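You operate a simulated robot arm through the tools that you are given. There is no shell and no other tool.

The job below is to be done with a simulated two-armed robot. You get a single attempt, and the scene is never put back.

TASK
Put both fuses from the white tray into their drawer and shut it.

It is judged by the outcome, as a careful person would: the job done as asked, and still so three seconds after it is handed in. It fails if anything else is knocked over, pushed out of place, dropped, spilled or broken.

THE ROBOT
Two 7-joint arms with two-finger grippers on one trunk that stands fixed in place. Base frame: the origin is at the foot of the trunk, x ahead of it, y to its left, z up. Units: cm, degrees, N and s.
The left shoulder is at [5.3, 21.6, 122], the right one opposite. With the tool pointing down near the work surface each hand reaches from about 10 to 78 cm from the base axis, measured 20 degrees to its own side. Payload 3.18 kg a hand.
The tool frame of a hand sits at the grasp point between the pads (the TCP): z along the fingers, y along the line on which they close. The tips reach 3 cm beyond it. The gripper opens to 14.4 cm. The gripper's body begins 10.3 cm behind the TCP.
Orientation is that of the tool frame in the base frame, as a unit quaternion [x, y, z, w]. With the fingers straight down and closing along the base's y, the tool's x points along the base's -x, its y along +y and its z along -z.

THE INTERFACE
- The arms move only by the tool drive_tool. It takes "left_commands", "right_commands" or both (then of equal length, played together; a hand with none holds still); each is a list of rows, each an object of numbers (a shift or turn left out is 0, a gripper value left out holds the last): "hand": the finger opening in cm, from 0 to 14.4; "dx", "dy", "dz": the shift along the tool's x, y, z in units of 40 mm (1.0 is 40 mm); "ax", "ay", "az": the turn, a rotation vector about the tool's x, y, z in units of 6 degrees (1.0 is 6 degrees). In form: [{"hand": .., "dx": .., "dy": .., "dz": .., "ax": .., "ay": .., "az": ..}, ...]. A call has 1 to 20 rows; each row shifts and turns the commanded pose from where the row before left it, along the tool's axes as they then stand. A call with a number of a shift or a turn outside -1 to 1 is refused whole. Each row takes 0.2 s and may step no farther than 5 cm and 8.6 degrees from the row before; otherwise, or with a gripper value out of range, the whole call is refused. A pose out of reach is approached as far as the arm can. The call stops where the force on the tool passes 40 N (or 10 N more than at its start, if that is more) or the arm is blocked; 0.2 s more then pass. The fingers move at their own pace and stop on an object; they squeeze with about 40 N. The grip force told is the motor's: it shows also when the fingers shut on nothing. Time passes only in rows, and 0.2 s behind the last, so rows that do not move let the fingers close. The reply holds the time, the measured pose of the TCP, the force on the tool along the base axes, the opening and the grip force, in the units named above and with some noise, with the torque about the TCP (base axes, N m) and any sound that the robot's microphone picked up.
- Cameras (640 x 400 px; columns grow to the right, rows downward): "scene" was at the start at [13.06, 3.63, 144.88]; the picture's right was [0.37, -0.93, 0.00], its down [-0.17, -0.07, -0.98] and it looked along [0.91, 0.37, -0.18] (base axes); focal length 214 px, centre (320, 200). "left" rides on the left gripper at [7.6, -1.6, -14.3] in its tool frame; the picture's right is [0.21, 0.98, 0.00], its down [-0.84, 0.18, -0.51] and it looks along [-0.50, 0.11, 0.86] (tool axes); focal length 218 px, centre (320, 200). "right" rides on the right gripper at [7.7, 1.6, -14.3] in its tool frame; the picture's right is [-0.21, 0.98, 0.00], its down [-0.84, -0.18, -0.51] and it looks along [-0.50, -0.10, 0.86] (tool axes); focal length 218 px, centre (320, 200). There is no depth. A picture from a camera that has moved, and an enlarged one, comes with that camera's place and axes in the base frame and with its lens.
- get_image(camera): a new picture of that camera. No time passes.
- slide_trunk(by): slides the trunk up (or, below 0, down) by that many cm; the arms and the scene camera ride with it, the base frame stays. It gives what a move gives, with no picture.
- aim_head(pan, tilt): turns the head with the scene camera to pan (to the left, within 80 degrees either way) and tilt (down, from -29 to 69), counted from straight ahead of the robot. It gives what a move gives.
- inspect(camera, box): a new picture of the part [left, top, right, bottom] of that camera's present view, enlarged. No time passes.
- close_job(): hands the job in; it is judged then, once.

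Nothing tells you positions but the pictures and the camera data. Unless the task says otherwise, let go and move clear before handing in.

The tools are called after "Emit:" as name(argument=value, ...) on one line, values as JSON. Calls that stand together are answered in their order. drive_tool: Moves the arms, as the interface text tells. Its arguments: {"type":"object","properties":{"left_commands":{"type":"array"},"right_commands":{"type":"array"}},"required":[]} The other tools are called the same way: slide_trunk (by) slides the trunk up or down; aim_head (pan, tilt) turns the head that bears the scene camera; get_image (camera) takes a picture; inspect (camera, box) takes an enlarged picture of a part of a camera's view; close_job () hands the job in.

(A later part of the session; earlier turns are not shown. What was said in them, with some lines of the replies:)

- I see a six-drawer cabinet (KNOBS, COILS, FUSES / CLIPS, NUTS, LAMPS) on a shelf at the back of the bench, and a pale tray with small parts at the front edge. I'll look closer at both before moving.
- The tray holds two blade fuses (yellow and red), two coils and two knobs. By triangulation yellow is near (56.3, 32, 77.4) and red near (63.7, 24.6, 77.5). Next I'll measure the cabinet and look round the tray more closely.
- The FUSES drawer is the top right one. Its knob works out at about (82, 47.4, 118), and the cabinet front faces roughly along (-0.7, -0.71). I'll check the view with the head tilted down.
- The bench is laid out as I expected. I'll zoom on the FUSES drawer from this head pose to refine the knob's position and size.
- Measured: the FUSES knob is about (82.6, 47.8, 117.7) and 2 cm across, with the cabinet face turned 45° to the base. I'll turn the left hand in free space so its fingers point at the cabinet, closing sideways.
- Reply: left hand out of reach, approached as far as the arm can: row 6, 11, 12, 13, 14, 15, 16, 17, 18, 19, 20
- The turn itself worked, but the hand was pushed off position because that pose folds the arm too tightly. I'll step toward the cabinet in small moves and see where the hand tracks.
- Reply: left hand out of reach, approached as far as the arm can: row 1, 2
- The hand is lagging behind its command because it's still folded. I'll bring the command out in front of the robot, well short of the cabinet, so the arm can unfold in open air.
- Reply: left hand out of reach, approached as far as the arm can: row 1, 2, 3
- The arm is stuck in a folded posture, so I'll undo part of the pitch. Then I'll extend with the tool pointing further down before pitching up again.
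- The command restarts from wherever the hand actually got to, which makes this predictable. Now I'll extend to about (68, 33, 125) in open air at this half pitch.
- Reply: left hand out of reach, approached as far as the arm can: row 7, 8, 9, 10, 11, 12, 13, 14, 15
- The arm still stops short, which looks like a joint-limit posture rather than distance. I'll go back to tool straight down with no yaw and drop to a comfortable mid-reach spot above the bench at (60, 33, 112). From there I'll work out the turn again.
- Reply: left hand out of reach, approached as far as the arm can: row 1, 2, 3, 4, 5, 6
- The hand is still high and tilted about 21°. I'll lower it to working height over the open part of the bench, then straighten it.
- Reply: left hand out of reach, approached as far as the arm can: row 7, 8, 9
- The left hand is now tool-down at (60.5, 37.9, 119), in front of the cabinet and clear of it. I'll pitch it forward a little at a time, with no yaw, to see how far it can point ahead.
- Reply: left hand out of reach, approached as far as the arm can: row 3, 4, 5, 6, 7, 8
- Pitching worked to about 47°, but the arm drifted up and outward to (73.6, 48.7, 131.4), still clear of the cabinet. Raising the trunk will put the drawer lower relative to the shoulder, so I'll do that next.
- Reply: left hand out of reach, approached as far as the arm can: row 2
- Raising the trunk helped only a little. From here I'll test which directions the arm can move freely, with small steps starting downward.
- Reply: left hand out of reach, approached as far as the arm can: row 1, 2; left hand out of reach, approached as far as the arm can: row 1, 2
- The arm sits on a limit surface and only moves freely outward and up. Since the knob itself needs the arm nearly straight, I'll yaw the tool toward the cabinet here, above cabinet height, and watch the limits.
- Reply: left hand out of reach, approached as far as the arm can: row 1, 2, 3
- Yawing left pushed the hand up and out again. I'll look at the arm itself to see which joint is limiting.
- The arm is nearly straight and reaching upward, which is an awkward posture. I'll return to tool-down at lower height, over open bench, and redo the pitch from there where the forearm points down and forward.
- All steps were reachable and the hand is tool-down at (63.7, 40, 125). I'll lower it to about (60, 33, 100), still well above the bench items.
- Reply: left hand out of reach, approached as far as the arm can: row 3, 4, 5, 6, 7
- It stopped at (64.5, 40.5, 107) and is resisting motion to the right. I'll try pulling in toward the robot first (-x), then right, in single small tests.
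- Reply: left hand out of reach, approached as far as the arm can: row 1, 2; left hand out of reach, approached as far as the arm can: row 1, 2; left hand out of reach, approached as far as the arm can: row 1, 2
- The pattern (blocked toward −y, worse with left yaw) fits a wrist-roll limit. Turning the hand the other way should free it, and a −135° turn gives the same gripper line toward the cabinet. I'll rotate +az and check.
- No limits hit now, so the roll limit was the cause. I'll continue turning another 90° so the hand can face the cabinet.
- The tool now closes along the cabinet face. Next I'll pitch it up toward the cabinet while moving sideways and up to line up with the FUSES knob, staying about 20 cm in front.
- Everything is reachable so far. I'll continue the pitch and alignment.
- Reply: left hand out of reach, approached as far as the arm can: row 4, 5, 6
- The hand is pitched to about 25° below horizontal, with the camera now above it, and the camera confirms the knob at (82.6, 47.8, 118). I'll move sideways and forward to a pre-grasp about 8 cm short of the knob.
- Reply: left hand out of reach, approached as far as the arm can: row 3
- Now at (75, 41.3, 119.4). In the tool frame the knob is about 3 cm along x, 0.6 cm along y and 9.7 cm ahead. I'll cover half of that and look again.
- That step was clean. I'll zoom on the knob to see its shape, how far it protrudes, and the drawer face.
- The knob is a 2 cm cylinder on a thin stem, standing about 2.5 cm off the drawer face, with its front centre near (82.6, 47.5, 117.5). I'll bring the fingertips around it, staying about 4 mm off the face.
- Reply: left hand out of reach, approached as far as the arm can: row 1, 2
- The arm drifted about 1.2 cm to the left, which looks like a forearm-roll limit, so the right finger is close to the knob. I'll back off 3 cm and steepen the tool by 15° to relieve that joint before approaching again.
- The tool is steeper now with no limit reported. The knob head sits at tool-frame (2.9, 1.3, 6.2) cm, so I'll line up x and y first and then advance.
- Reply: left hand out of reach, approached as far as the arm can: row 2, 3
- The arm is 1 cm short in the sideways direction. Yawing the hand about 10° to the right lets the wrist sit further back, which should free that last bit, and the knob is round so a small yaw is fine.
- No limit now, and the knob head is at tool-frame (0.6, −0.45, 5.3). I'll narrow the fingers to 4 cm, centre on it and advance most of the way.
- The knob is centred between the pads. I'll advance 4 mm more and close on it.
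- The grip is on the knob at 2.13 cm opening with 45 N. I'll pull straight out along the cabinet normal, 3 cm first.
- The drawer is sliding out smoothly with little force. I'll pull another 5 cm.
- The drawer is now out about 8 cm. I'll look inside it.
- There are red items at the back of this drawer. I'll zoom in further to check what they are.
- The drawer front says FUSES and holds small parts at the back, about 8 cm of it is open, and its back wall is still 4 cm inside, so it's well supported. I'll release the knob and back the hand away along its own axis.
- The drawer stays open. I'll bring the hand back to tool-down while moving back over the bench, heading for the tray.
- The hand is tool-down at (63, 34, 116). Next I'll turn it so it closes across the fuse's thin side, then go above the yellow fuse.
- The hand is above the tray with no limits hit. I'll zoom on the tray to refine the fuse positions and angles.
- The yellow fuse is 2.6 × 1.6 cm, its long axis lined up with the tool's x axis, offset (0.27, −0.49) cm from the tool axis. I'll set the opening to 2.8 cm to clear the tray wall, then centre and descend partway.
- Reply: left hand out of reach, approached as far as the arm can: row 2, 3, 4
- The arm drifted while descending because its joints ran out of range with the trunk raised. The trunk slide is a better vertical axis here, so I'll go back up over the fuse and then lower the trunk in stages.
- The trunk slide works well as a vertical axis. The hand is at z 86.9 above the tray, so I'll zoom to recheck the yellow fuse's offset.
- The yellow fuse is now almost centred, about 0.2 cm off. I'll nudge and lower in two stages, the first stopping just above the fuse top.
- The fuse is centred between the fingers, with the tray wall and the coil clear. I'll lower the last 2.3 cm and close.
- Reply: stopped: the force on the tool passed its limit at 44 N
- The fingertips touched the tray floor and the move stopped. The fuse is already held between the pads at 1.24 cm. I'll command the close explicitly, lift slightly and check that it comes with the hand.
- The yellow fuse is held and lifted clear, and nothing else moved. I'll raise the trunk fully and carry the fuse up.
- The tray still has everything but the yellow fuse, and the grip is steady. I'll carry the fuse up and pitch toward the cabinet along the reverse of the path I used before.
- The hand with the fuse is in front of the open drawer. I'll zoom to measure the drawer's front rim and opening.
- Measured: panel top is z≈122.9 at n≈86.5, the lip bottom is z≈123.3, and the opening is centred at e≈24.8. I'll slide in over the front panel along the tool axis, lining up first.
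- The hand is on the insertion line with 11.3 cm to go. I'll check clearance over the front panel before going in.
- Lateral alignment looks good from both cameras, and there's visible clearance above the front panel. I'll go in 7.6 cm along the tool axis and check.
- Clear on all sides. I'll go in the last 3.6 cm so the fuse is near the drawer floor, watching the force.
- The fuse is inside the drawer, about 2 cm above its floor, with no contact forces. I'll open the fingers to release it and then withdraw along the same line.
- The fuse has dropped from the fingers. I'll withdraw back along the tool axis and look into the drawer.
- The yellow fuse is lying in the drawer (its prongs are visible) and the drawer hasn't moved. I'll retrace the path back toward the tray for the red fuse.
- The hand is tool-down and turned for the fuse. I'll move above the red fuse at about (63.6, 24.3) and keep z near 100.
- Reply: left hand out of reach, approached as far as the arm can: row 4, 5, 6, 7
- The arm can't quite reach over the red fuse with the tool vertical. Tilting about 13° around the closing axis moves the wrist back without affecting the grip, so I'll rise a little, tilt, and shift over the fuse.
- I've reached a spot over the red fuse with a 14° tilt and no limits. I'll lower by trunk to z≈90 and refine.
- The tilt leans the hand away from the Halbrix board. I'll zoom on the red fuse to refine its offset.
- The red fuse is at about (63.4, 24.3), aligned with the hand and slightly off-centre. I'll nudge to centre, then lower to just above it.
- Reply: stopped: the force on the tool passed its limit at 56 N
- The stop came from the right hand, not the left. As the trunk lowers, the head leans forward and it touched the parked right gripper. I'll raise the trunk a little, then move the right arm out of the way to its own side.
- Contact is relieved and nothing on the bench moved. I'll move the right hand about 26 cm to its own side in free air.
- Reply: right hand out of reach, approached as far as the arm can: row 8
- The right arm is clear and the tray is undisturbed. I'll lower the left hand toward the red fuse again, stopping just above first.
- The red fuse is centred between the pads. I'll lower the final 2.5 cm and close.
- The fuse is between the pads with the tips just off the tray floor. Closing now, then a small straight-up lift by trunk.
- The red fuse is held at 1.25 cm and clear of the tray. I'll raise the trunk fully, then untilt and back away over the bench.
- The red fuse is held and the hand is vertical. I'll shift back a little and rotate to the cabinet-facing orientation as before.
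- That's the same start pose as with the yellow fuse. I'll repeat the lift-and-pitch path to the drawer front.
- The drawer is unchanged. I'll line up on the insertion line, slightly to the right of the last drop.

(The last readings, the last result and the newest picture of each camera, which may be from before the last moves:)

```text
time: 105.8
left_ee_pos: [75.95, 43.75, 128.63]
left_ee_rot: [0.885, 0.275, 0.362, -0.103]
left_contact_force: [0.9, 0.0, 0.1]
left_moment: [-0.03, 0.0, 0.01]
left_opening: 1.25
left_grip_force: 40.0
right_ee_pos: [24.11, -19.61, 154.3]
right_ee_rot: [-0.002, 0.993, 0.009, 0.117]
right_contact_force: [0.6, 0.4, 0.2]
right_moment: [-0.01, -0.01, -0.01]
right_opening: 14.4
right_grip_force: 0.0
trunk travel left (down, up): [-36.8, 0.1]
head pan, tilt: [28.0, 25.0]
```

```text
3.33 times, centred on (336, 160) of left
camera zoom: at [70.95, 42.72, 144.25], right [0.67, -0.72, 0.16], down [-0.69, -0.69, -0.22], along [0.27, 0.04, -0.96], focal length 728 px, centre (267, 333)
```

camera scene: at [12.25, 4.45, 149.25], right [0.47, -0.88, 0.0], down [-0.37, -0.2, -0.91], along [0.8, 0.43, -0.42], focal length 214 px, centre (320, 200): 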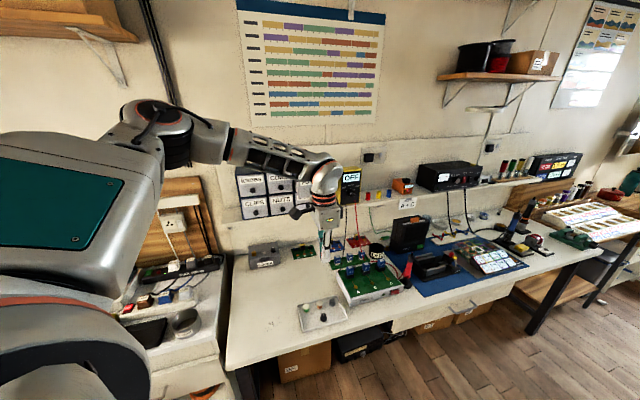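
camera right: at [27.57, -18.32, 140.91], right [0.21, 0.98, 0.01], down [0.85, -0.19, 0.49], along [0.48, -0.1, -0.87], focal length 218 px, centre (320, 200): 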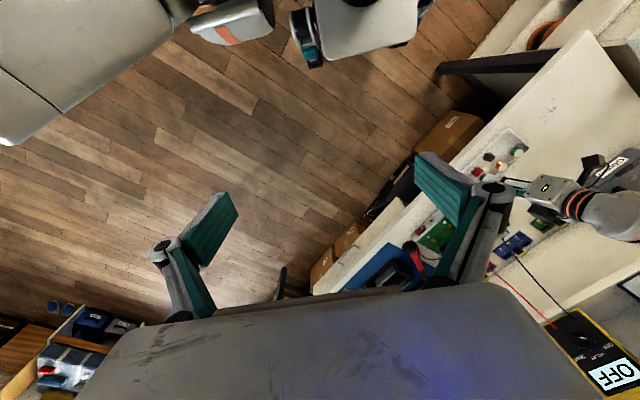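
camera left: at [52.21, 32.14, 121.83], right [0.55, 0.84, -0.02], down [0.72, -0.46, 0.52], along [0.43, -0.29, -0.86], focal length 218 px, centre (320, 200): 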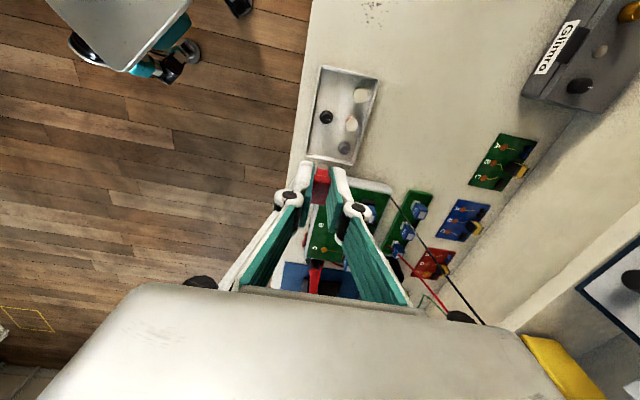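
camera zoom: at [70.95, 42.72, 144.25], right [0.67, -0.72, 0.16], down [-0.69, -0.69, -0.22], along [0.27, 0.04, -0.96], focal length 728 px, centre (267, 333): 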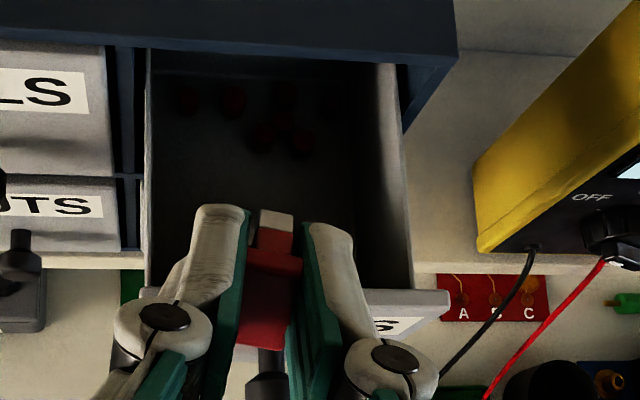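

The red fuse hangs a little lower in the grip than the yellow did, so I'll raise the insertion line by 0.8 cm for panel clearance, then go in.

Emit:
drive_tool(left_commands=[{"dx": 0.2}, {"dz": 0.5}, {"dz": 0.5}, {"dz": 0.5}, {"dz": 0.4}])

Emit:
inspect(camera="left", box=[256, 100, 416, 220])

Emit:
inspect(camera="scene", box=[260, 140, 356, 200])

```text
time: 107.0
left_ee_pos: [80.81, 46.84, 123.98]
left_ee_rot: [0.884, 0.275, 0.364, -0.102]
left_contact_force: [0.0, 0.2, -0.1]
left_moment: [-0.02, -0.04, 0.01]
left_opening: 1.24
left_grip_force: 39.9
right_ee_pos: [24.02, -19.69, 154.37]
right_ee_rot: [0.0, 0.993, 0.008, 0.118]
right_contact_force: [0.5, -0.6, -0.4]
right_moment: [0.0, -0.01, 0.0]
right_opening: 14.39
right_grip_force: 0.1
trunk travel left (down, up): [-36.8, 0.1]
head pan, tilt: [28.0, 25.0]
```

```text
3.33 times, centred on (336, 160) of left
camera zoom: at [75.73, 45.84, 139.51], right [0.67, -0.72, 0.16], down [-0.69, -0.69, -0.22], along [0.28, 0.04, -0.96], focal length 728 px, centre (267, 333)
```

zoom: 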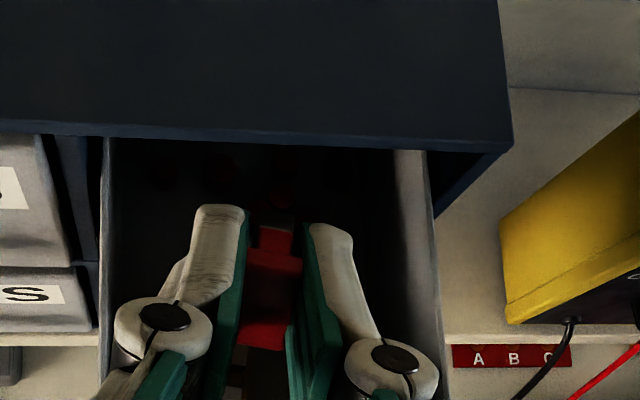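

```text
6.67 times, centred on (308, 170) of scene
camera zoom: at [12.28, 4.49, 149.24], right [0.47, -0.88, 0.0], down [-0.37, -0.2, -0.91], along [0.8, 0.43, -0.42], focal length 1430 px, centre (400, 400)
```

zoom: 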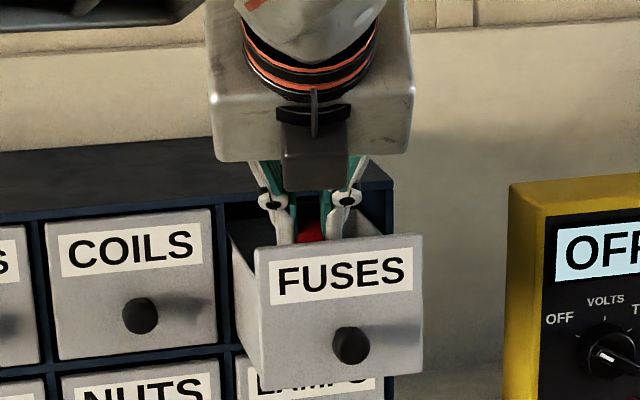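

No contact so far. I'll go in another 3.4 cm, release, and withdraw.

Emit:
drive_tool(left_commands=[{"dz": 0.3}, {"dz": 0.3}, {"dz": 0.25}, {}])

Emit:
inspect(camera="left", box=[256, 100, 416, 220])

```text
time: 108.0
left_ee_pos: [82.52, 48.07, 121.68]
left_ee_rot: [0.884, 0.274, 0.365, -0.102]
left_contact_force: [-0.3, 0.6, 0.3]
left_moment: [0.02, 0.0, 0.02]
left_opening: 1.25
left_grip_force: 39.9
right_ee_pos: [24.0, -19.69, 154.38]
right_ee_rot: [-0.001, 0.993, 0.008, 0.118]
right_contact_force: [0.9, -1.3, 0.4]
right_moment: [-0.02, 0.01, 0.0]
right_opening: 14.41
right_grip_force: 0.1
trunk travel left (down, up): [-36.8, 0.1]
head pan, tilt: [28.0, 25.0]
```

```text
3.33 times, centred on (336, 160) of left
camera zoom: at [77.49, 47.15, 137.17], right [0.67, -0.73, 0.17], down [-0.69, -0.69, -0.22], along [0.28, 0.04, -0.96], focal length 728 px, centre (267, 333)
```

zoom: 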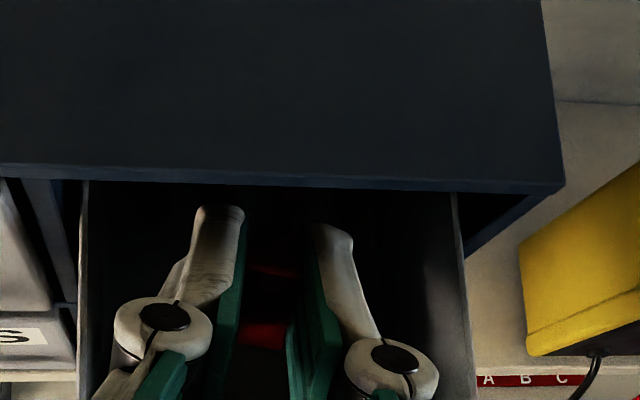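

The fuse is well inside the drawer with no contact. Releasing it now and withdrawing along the same line.

Emit:
drive_tool(left_commands=[{"hand": 2.6}, {}, {}, {}, {"dz": -0.5}, {"dz": -0.6}, {"dz": -0.6}, {"dz": -0.6}, {"dz": -0.6}])

Emit:
inspect(camera="left", box=[256, 60, 416, 180])

Emit:
inspect(camera="scene", box=[260, 140, 356, 200])

```text
time: 110.0
left_ee_pos: [76.09, 43.55, 129.97]
left_ee_rot: [0.884, 0.274, 0.365, -0.103]
left_contact_force: [-0.9, -1.0, -0.2]
left_moment: [0.0, 0.01, 0.01]
left_opening: 2.58
left_grip_force: 0.1
right_ee_pos: [23.93, -19.64, 154.32]
right_ee_rot: [-0.001, 0.993, 0.009, 0.118]
right_contact_force: [-1.1, -1.1, -0.2]
right_moment: [0.01, -0.02, -0.03]
right_opening: 14.37
right_grip_force: 0.1
trunk travel left (down, up): [-36.8, 0.1]
head pan, tilt: [28.0, 25.0]
```

```text
3.33 times, centred on (336, 120) of left
camera zoom: at [71.02, 42.69, 145.53], right [0.67, -0.72, 0.16], down [-0.69, -0.69, -0.22], along [0.28, 0.04, -0.96], focal length 728 px, centre (267, 467)
```

zoom: 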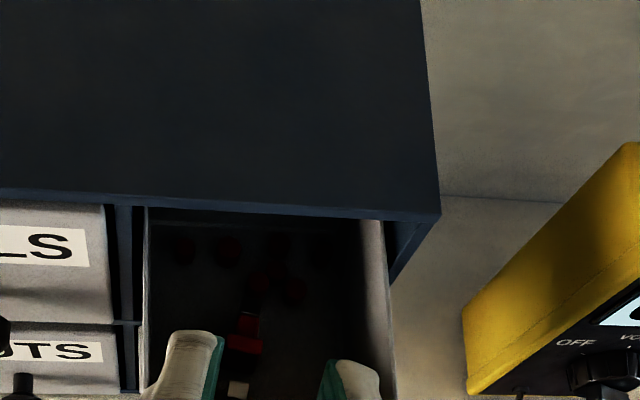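

```text
6.67 times, centred on (308, 170) of scene
camera zoom: at [12.19, 4.44, 149.25], right [0.47, -0.88, 0.0], down [-0.37, -0.2, -0.91], along [0.8, 0.43, -0.42], focal length 1430 px, centre (400, 400)
```

zoom: 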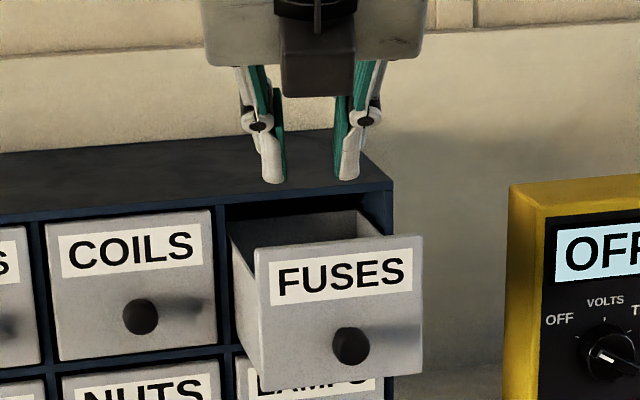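

Both fuses are in the drawer: the red one is visible, lying near the yellow one's prongs. Next I'll back off in front of the drawer and return to the knob-gripping pose so I can push it shut.

Emit:
drive_tool(left_commands=[{"hand": 4.2, "dx": -0.6, "dy": 0.1, "dz": -0.2}, {"dx": -0.62, "dy": 0.11, "dz": -0.1}, {"dx": -0.62, "dy": 0.11, "dz": -0.06}, {"dx": -0.62, "dy": 0.11, "dz": -0.05}, {"ay": 0.85}])

Emit:
inspect(camera="left", box=[240, 20, 400, 220])

Emit:
inspect(camera="left", box=[270, 30, 382, 100])

```text
time: 111.2
left_ee_pos: [70.29, 37.39, 124.12]
left_ee_rot: [0.867, 0.27, 0.403, -0.115]
left_contact_force: [-1.0, 0.1, 0.0]
left_moment: [0.01, -0.01, 0.04]
left_opening: 4.18
left_grip_force: 0.1
right_ee_pos: [23.97, -19.69, 154.44]
right_ee_rot: [-0.001, 0.993, 0.008, 0.119]
right_contact_force: [0.6, 0.2, -0.5]
right_moment: [0.01, 0.0, -0.01]
right_opening: 14.4
right_grip_force: 0.0
trunk travel left (down, up): [-36.8, 0.1]
head pan, tilt: [28.0, 25.0]
```

```text
2.00 times, centred on (320, 120) of left
camera zoom: at [64.11, 35.75, 139.26], right [0.66, -0.73, 0.18], down [-0.67, -0.68, -0.31], along [0.35, 0.08, -0.93], focal length 436 px, centre (320, 360)
```

zoom: 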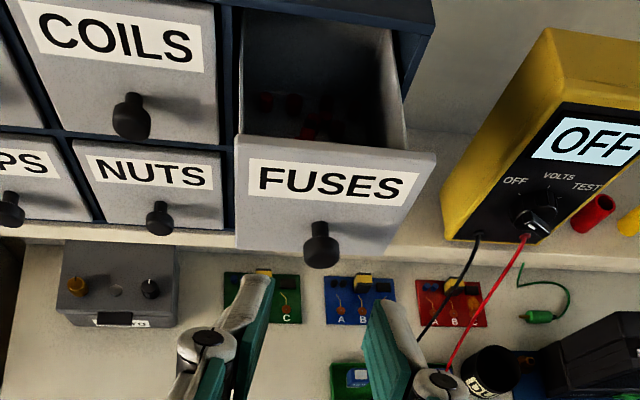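

```text
5.71 times, centred on (326, 65) of left
camera zoom: at [64.11, 35.75, 139.26], right [0.66, -0.73, 0.18], down [-0.67, -0.68, -0.31], along [0.35, 0.08, -0.93], focal length 1247 px, centre (286, 971)
```

zoom: 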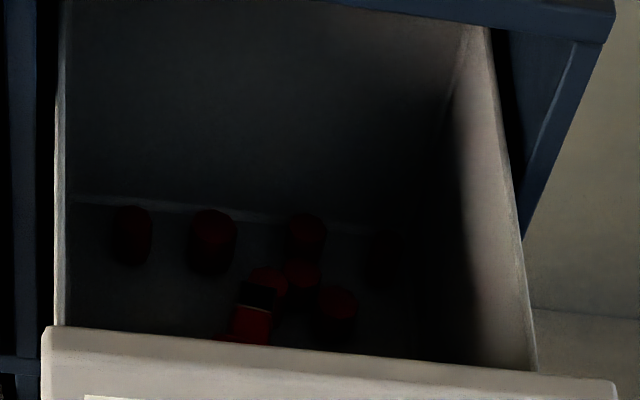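

I'm back at the exact retreat pose, and the knob is straight ahead. I'll go forward over the knob with the fingers at 4.2 cm.

Emit:
drive_tool(left_commands=[{"dz": 0.5, "dy": -0.04, "dx": 0.02}, {"dz": 0.5}, {"dz": 0.5}, {"dz": 0.3}])

Emit:
inspect(camera="left", box=[240, 100, 400, 200])

```text
time: 112.2
left_ee_pos: [74.82, 40.6, 119.44]
left_ee_rot: [0.867, 0.269, 0.403, -0.114]
left_contact_force: [0.8, 0.0, -0.4]
left_moment: [0.03, -0.03, 0.03]
left_opening: 4.22
left_grip_force: 0.1
right_ee_pos: [24.03, -19.61, 154.33]
right_ee_rot: [-0.001, 0.993, 0.009, 0.117]
right_contact_force: [-0.9, -0.2, -0.5]
right_moment: [0.0, 0.0, -0.02]
right_opening: 14.39
right_grip_force: 0.1
trunk travel left (down, up): [-36.8, 0.1]
head pan, tilt: [28.0, 25.0]
```

```text
4.00 times, centred on (320, 150) of left
camera zoom: at [68.72, 39.01, 134.55], right [0.66, -0.73, 0.18], down [-0.67, -0.68, -0.31], along [0.35, 0.08, -0.93], focal length 873 px, centre (320, 400)
```

zoom: 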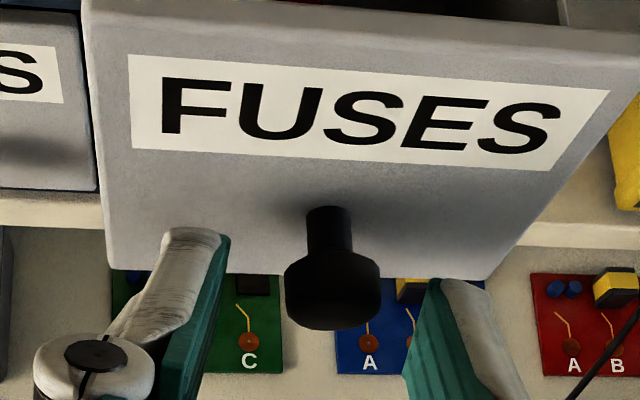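

The knob is between the fingers. I'll advance 1 cm and grip it.

Emit:
drive_tool(left_commands=[{"dz": 0.26}, {"hand": 0}, {}, {}, {}])

Emit:
inspect(camera="left", box=[240, 100, 400, 200])

```text
time: 113.4
left_ee_pos: [75.54, 40.82, 118.77]
left_ee_rot: [0.867, 0.268, 0.403, -0.114]
left_contact_force: [7.3, -7.2, -0.4]
left_moment: [-0.09, -0.02, 0.16]
left_opening: 2.13
left_grip_force: 45.3
right_ee_pos: [23.98, -19.66, 154.22]
right_ee_rot: [-0.002, 0.993, 0.008, 0.117]
right_contact_force: [-0.3, 0.1, 0.1]
right_moment: [0.02, 0.0, 0.03]
right_opening: 14.38
right_grip_force: 0.0
trunk travel left (down, up): [-36.8, 0.1]
head pan, tilt: [28.0, 25.0]
```

```text
4.00 times, centred on (320, 150) of left
camera zoom: at [69.46, 39.25, 133.88], right [0.66, -0.73, 0.18], down [-0.67, -0.67, -0.31], along [0.34, 0.08, -0.93], focal length 873 px, centre (320, 400)
```

zoom: 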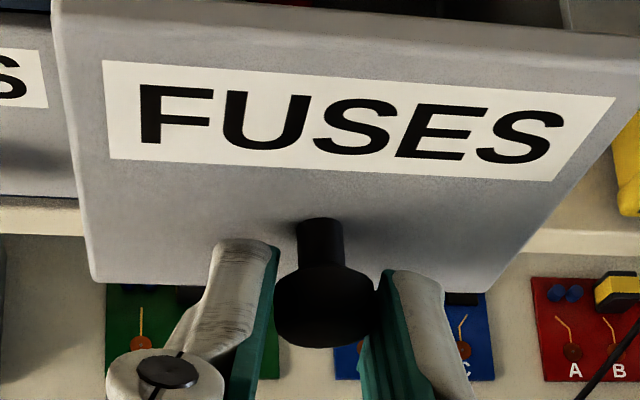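

The grip on the knob is solid. I'll push the drawer in along the cabinet normal, 7 cm first.

Emit:
drive_tool(left_commands=[{"dx": 0.16, "dy": -0.047, "dz": 0.186}, {"dx": 0.16, "dy": -0.047, "dz": 0.186}, {"dx": 0.16, "dy": -0.047, "dz": 0.186}, {"dx": 0.16, "dy": -0.047, "dz": 0.186}, {"dx": 0.16, "dy": -0.047, "dz": 0.186}, {"dx": 0.16, "dy": -0.047, "dz": 0.186}, {"dx": 0.16, "dy": -0.047, "dz": 0.186}])

Emit:
get_image(camera="left")

```text
time: 115.0
left_ee_pos: [80.48, 45.88, 118.76]
left_ee_rot: [0.867, 0.269, 0.403, -0.115]
left_contact_force: [7.9, -8.5, 1.1]
left_moment: [-0.25, -0.07, 0.13]
left_opening: 2.12
left_grip_force: 45.1
right_ee_pos: [24.14, -19.82, 154.17]
right_ee_rot: [-0.001, 0.993, 0.009, 0.117]
right_contact_force: [-0.1, 0.6, 0.5]
right_moment: [0.02, -0.03, 0.01]
right_opening: 14.4
right_grip_force: 0.1
trunk travel left (down, up): [-36.8, 0.1]
head pan, tilt: [28.0, 25.0]
```

```text
taken
camera left: at [74.41, 44.2, 133.88], right [0.66, -0.73, 0.18], down [-0.67, -0.68, -0.31], along [0.35, 0.08, -0.93], focal length 218 px, centre (320, 200)
```

left: 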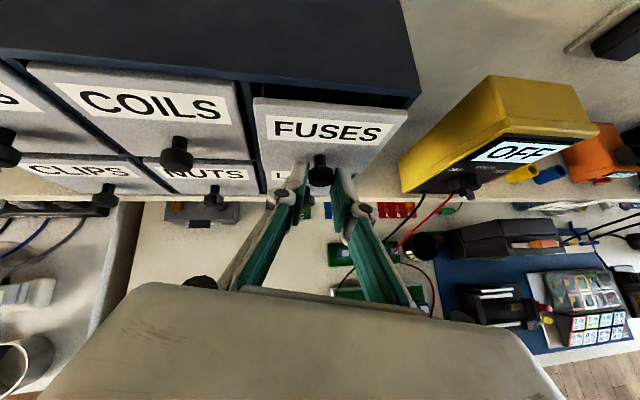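

About 1 cm remains. I'll finish in small steps until it seats.

Emit:
drive_tool(left_commands=[{"dx": 0.08, "dy": -0.024, "dz": 0.093}, {"dx": 0.08, "dy": -0.024, "dz": 0.093}, {"dx": 0.03, "dy": -0.009, "dz": 0.037}])

Emit:
inspect(camera="left", box=[220, 70, 420, 195])

```text
time: 115.8
left_ee_pos: [81.33, 46.7, 118.81]
left_ee_rot: [0.868, 0.268, 0.402, -0.115]
left_contact_force: [6.6, -12.3, -2.9]
left_moment: [0.26, -0.47, 0.12]
left_opening: 2.17
left_grip_force: 45.0
right_ee_pos: [24.12, -19.84, 154.23]
right_ee_rot: [-0.001, 0.993, 0.01, 0.117]
right_contact_force: [0.1, 0.1, 0.8]
right_moment: [-0.01, -0.01, 0.03]
right_opening: 14.39
right_grip_force: 0.0
trunk travel left (down, up): [-36.8, 0.1]
head pan, tilt: [28.0, 25.0]
```

```text
3.20 times, centred on (320, 132) of left
camera zoom: at [75.21, 44.97, 133.9], right [0.66, -0.73, 0.17], down [-0.67, -0.67, -0.31], along [0.34, 0.08, -0.94], focal length 698 px, centre (320, 416)
```

zoom: 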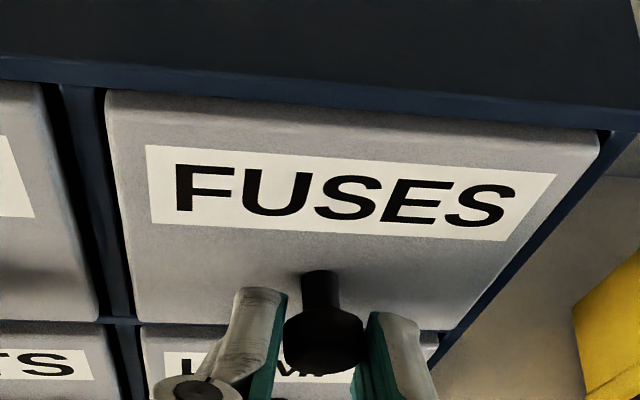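

The hand is back at the original closed position, with a slight push-back force. One more 3 mm nudge will confirm it's fully seated.

Emit:
drive_tool(left_commands=[{"dx": 0.05, "dy": -0.014, "dz": 0.055}, {}])

Emit:
inspect(camera="left", box=[220, 70, 420, 195])

```text
time: 116.4
left_ee_pos: [81.33, 46.76, 118.82]
left_ee_rot: [0.868, 0.269, 0.402, -0.115]
left_contact_force: [-11.7, -22.7, -8.9]
left_moment: [-0.51, 0.45, 0.06]
left_opening: 2.11
left_grip_force: 44.8
right_ee_pos: [23.92, -19.95, 154.26]
right_ee_rot: [0.0, 0.993, 0.01, 0.119]
right_contact_force: [-0.6, 0.3, -1.0]
right_moment: [-0.01, 0.0, 0.03]
right_opening: 14.42
right_grip_force: 0.1
trunk travel left (down, up): [-36.8, 0.1]
head pan, tilt: [28.0, 25.0]
```

```text
3.20 times, centred on (320, 132) of left
camera zoom: at [75.28, 45.03, 133.92], right [0.66, -0.73, 0.17], down [-0.67, -0.68, -0.3], along [0.34, 0.08, -0.94], focal length 698 px, centre (320, 416)
```

zoom: 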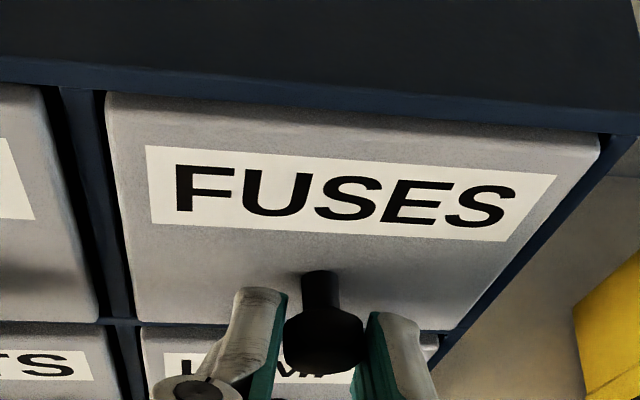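

The drawer is fully seated: 24 N of push-back and no further travel. I'll open the fingers and withdraw straight back.

Emit:
drive_tool(left_commands=[{"hand": 4.2}, {}, {}, {"dz": -0.3}, {"dz": -0.5}, {"dz": -0.6}, {"dz": -0.7}, {"dz": -0.7}])

Emit:
get_image(camera="left")

Emit:
get_image(camera="scene")

```text
time: 118.2
left_ee_pos: [74.12, 42.35, 126.36]
left_ee_rot: [0.867, 0.269, 0.404, -0.114]
left_contact_force: [-0.3, -0.2, -0.2]
left_moment: [0.0, 0.02, -0.01]
left_opening: 4.2
left_grip_force: 0.0
right_ee_pos: [23.91, -19.68, 154.39]
right_ee_rot: [-0.001, 0.993, 0.009, 0.118]
right_contact_force: [0.0, -0.3, -0.1]
right_moment: [-0.03, -0.01, -0.02]
right_opening: 14.41
right_grip_force: 0.1
trunk travel left (down, up): [-36.8, 0.1]
head pan, tilt: [28.0, 25.0]
```

```text
taken
camera left: at [68.02, 40.66, 141.41], right [0.66, -0.73, 0.18], down [-0.67, -0.68, -0.31], along [0.35, 0.08, -0.93], focal length 218 px, centre (320, 200)
```

left: 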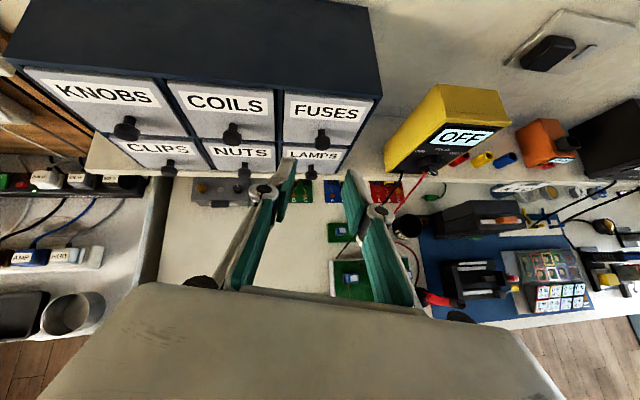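

```text
taken
camera scene: at [12.19, 4.44, 149.25], right [0.47, -0.88, 0.0], down [-0.37, -0.2, -0.91], along [0.8, 0.43, -0.42], focal length 214 px, centre (320, 200)
```

scene: 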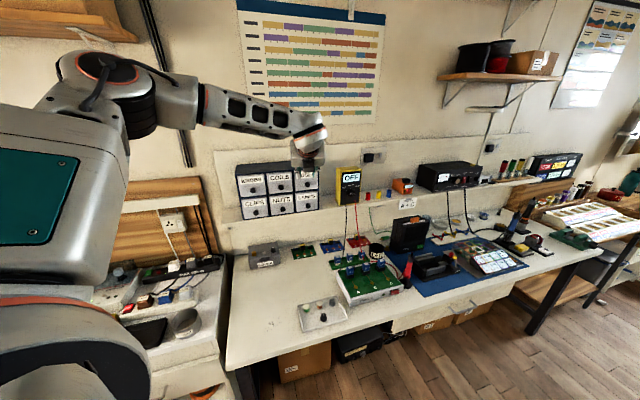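

The drawer is closed and flush with the others. I'll back the hand further away from the cabinet, then do a final check of the tray, cabinet and bench.

Emit:
drive_tool(left_commands=[{"dx": -0.256, "dy": 0.075, "dz": -0.298}, {"dx": -0.256, "dy": 0.075, "dz": -0.298}, {"dx": -0.256, "dy": 0.075, "dz": -0.298}, {"dx": -0.256, "dy": 0.075, "dz": -0.298}, {"dx": -0.256, "dy": 0.075, "dz": -0.298}])

Emit:
inspect(camera="scene", box=[220, 150, 380, 250])

Emit:
inspect(camera="scene", box=[250, 240, 410, 340])

Emit:
inspect(camera="left", box=[100, 20, 420, 220])

```text
time: 119.4
left_ee_pos: [68.57, 36.7, 126.1]
left_ee_rot: [0.867, 0.268, 0.404, -0.113]
left_contact_force: [-0.1, -0.4, -0.3]
left_moment: [0.02, 0.0, 0.01]
left_opening: 4.19
left_grip_force: 0.1
right_ee_pos: [23.99, -19.72, 154.35]
right_ee_rot: [-0.001, 0.993, 0.008, 0.118]
right_contact_force: [-0.4, 0.7, 0.1]
right_moment: [-0.02, -0.04, 0.0]
right_opening: 14.38
right_grip_force: 0.0
trunk travel left (down, up): [-36.8, 0.1]
head pan, tilt: [28.0, 25.0]
```

```text
4.00 times, centred on (300, 200) of scene
camera zoom: at [12.24, 4.46, 149.25], right [0.47, -0.88, 0.0], down [-0.37, -0.2, -0.91], along [0.8, 0.43, -0.42], focal length 858 px, centre (400, 200)
```

zoom: 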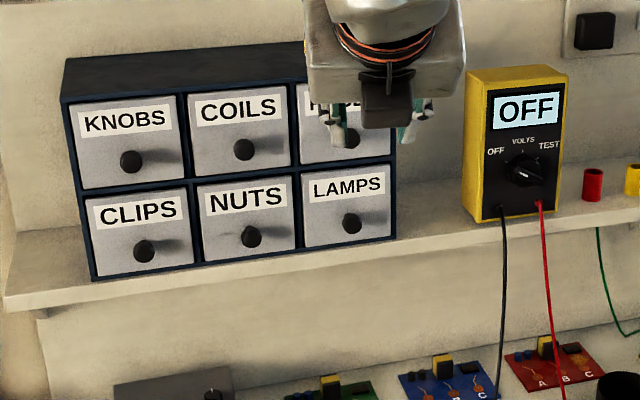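

```text
4.00 times, centred on (330, 290) of scene
camera zoom: at [12.24, 4.46, 149.25], right [0.47, -0.88, 0.0], down [-0.37, -0.2, -0.91], along [0.8, 0.43, -0.42], focal length 858 px, centre (280, -160)
```

zoom: 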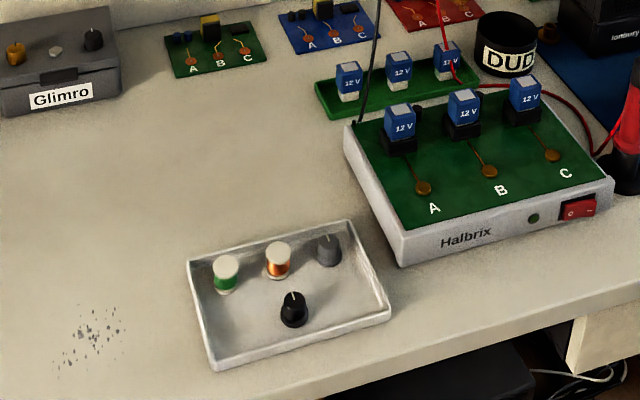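

```text
2.00 times, centred on (260, 120) of left
camera zoom: at [62.45, 34.95, 141.23], right [0.66, -0.73, 0.18], down [-0.67, -0.68, -0.31], along [0.35, 0.08, -0.93], focal length 436 px, centre (440, 360)
```

zoom: 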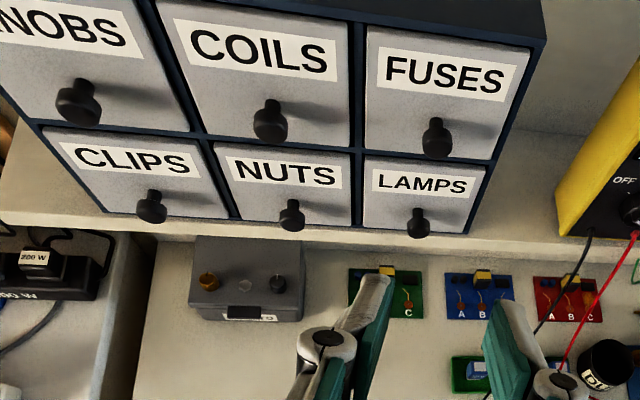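

The FUSES drawer is shut flush with the others, and both fuses are inside. The tray still has its two coils and two knobs standing in place, nothing else on the bench has moved, and both hands are empty and clear. I'm handing the job in.

Emit:
close_job()

```text
The job is handed in.
```

I put both fuses, the yellow and the red, from the white tray into the FUSES drawer and pushed it fully shut. It sits flush with the other drawers.

The two coils and two knobs in the tray are still standing where they were. My last camera views show nothing else on the bench moved.

- **Drawer contents:** the FUSES drawer already held some small red cylindrical parts at the back, which didn't look like these blade fuses. I went by the label.
- **Contact stop:** while I was lowering the trunk, the robot's own head touched its parked right gripper and the move stopped. I moved that arm aside before continuing, and nothing on the bench was touched.
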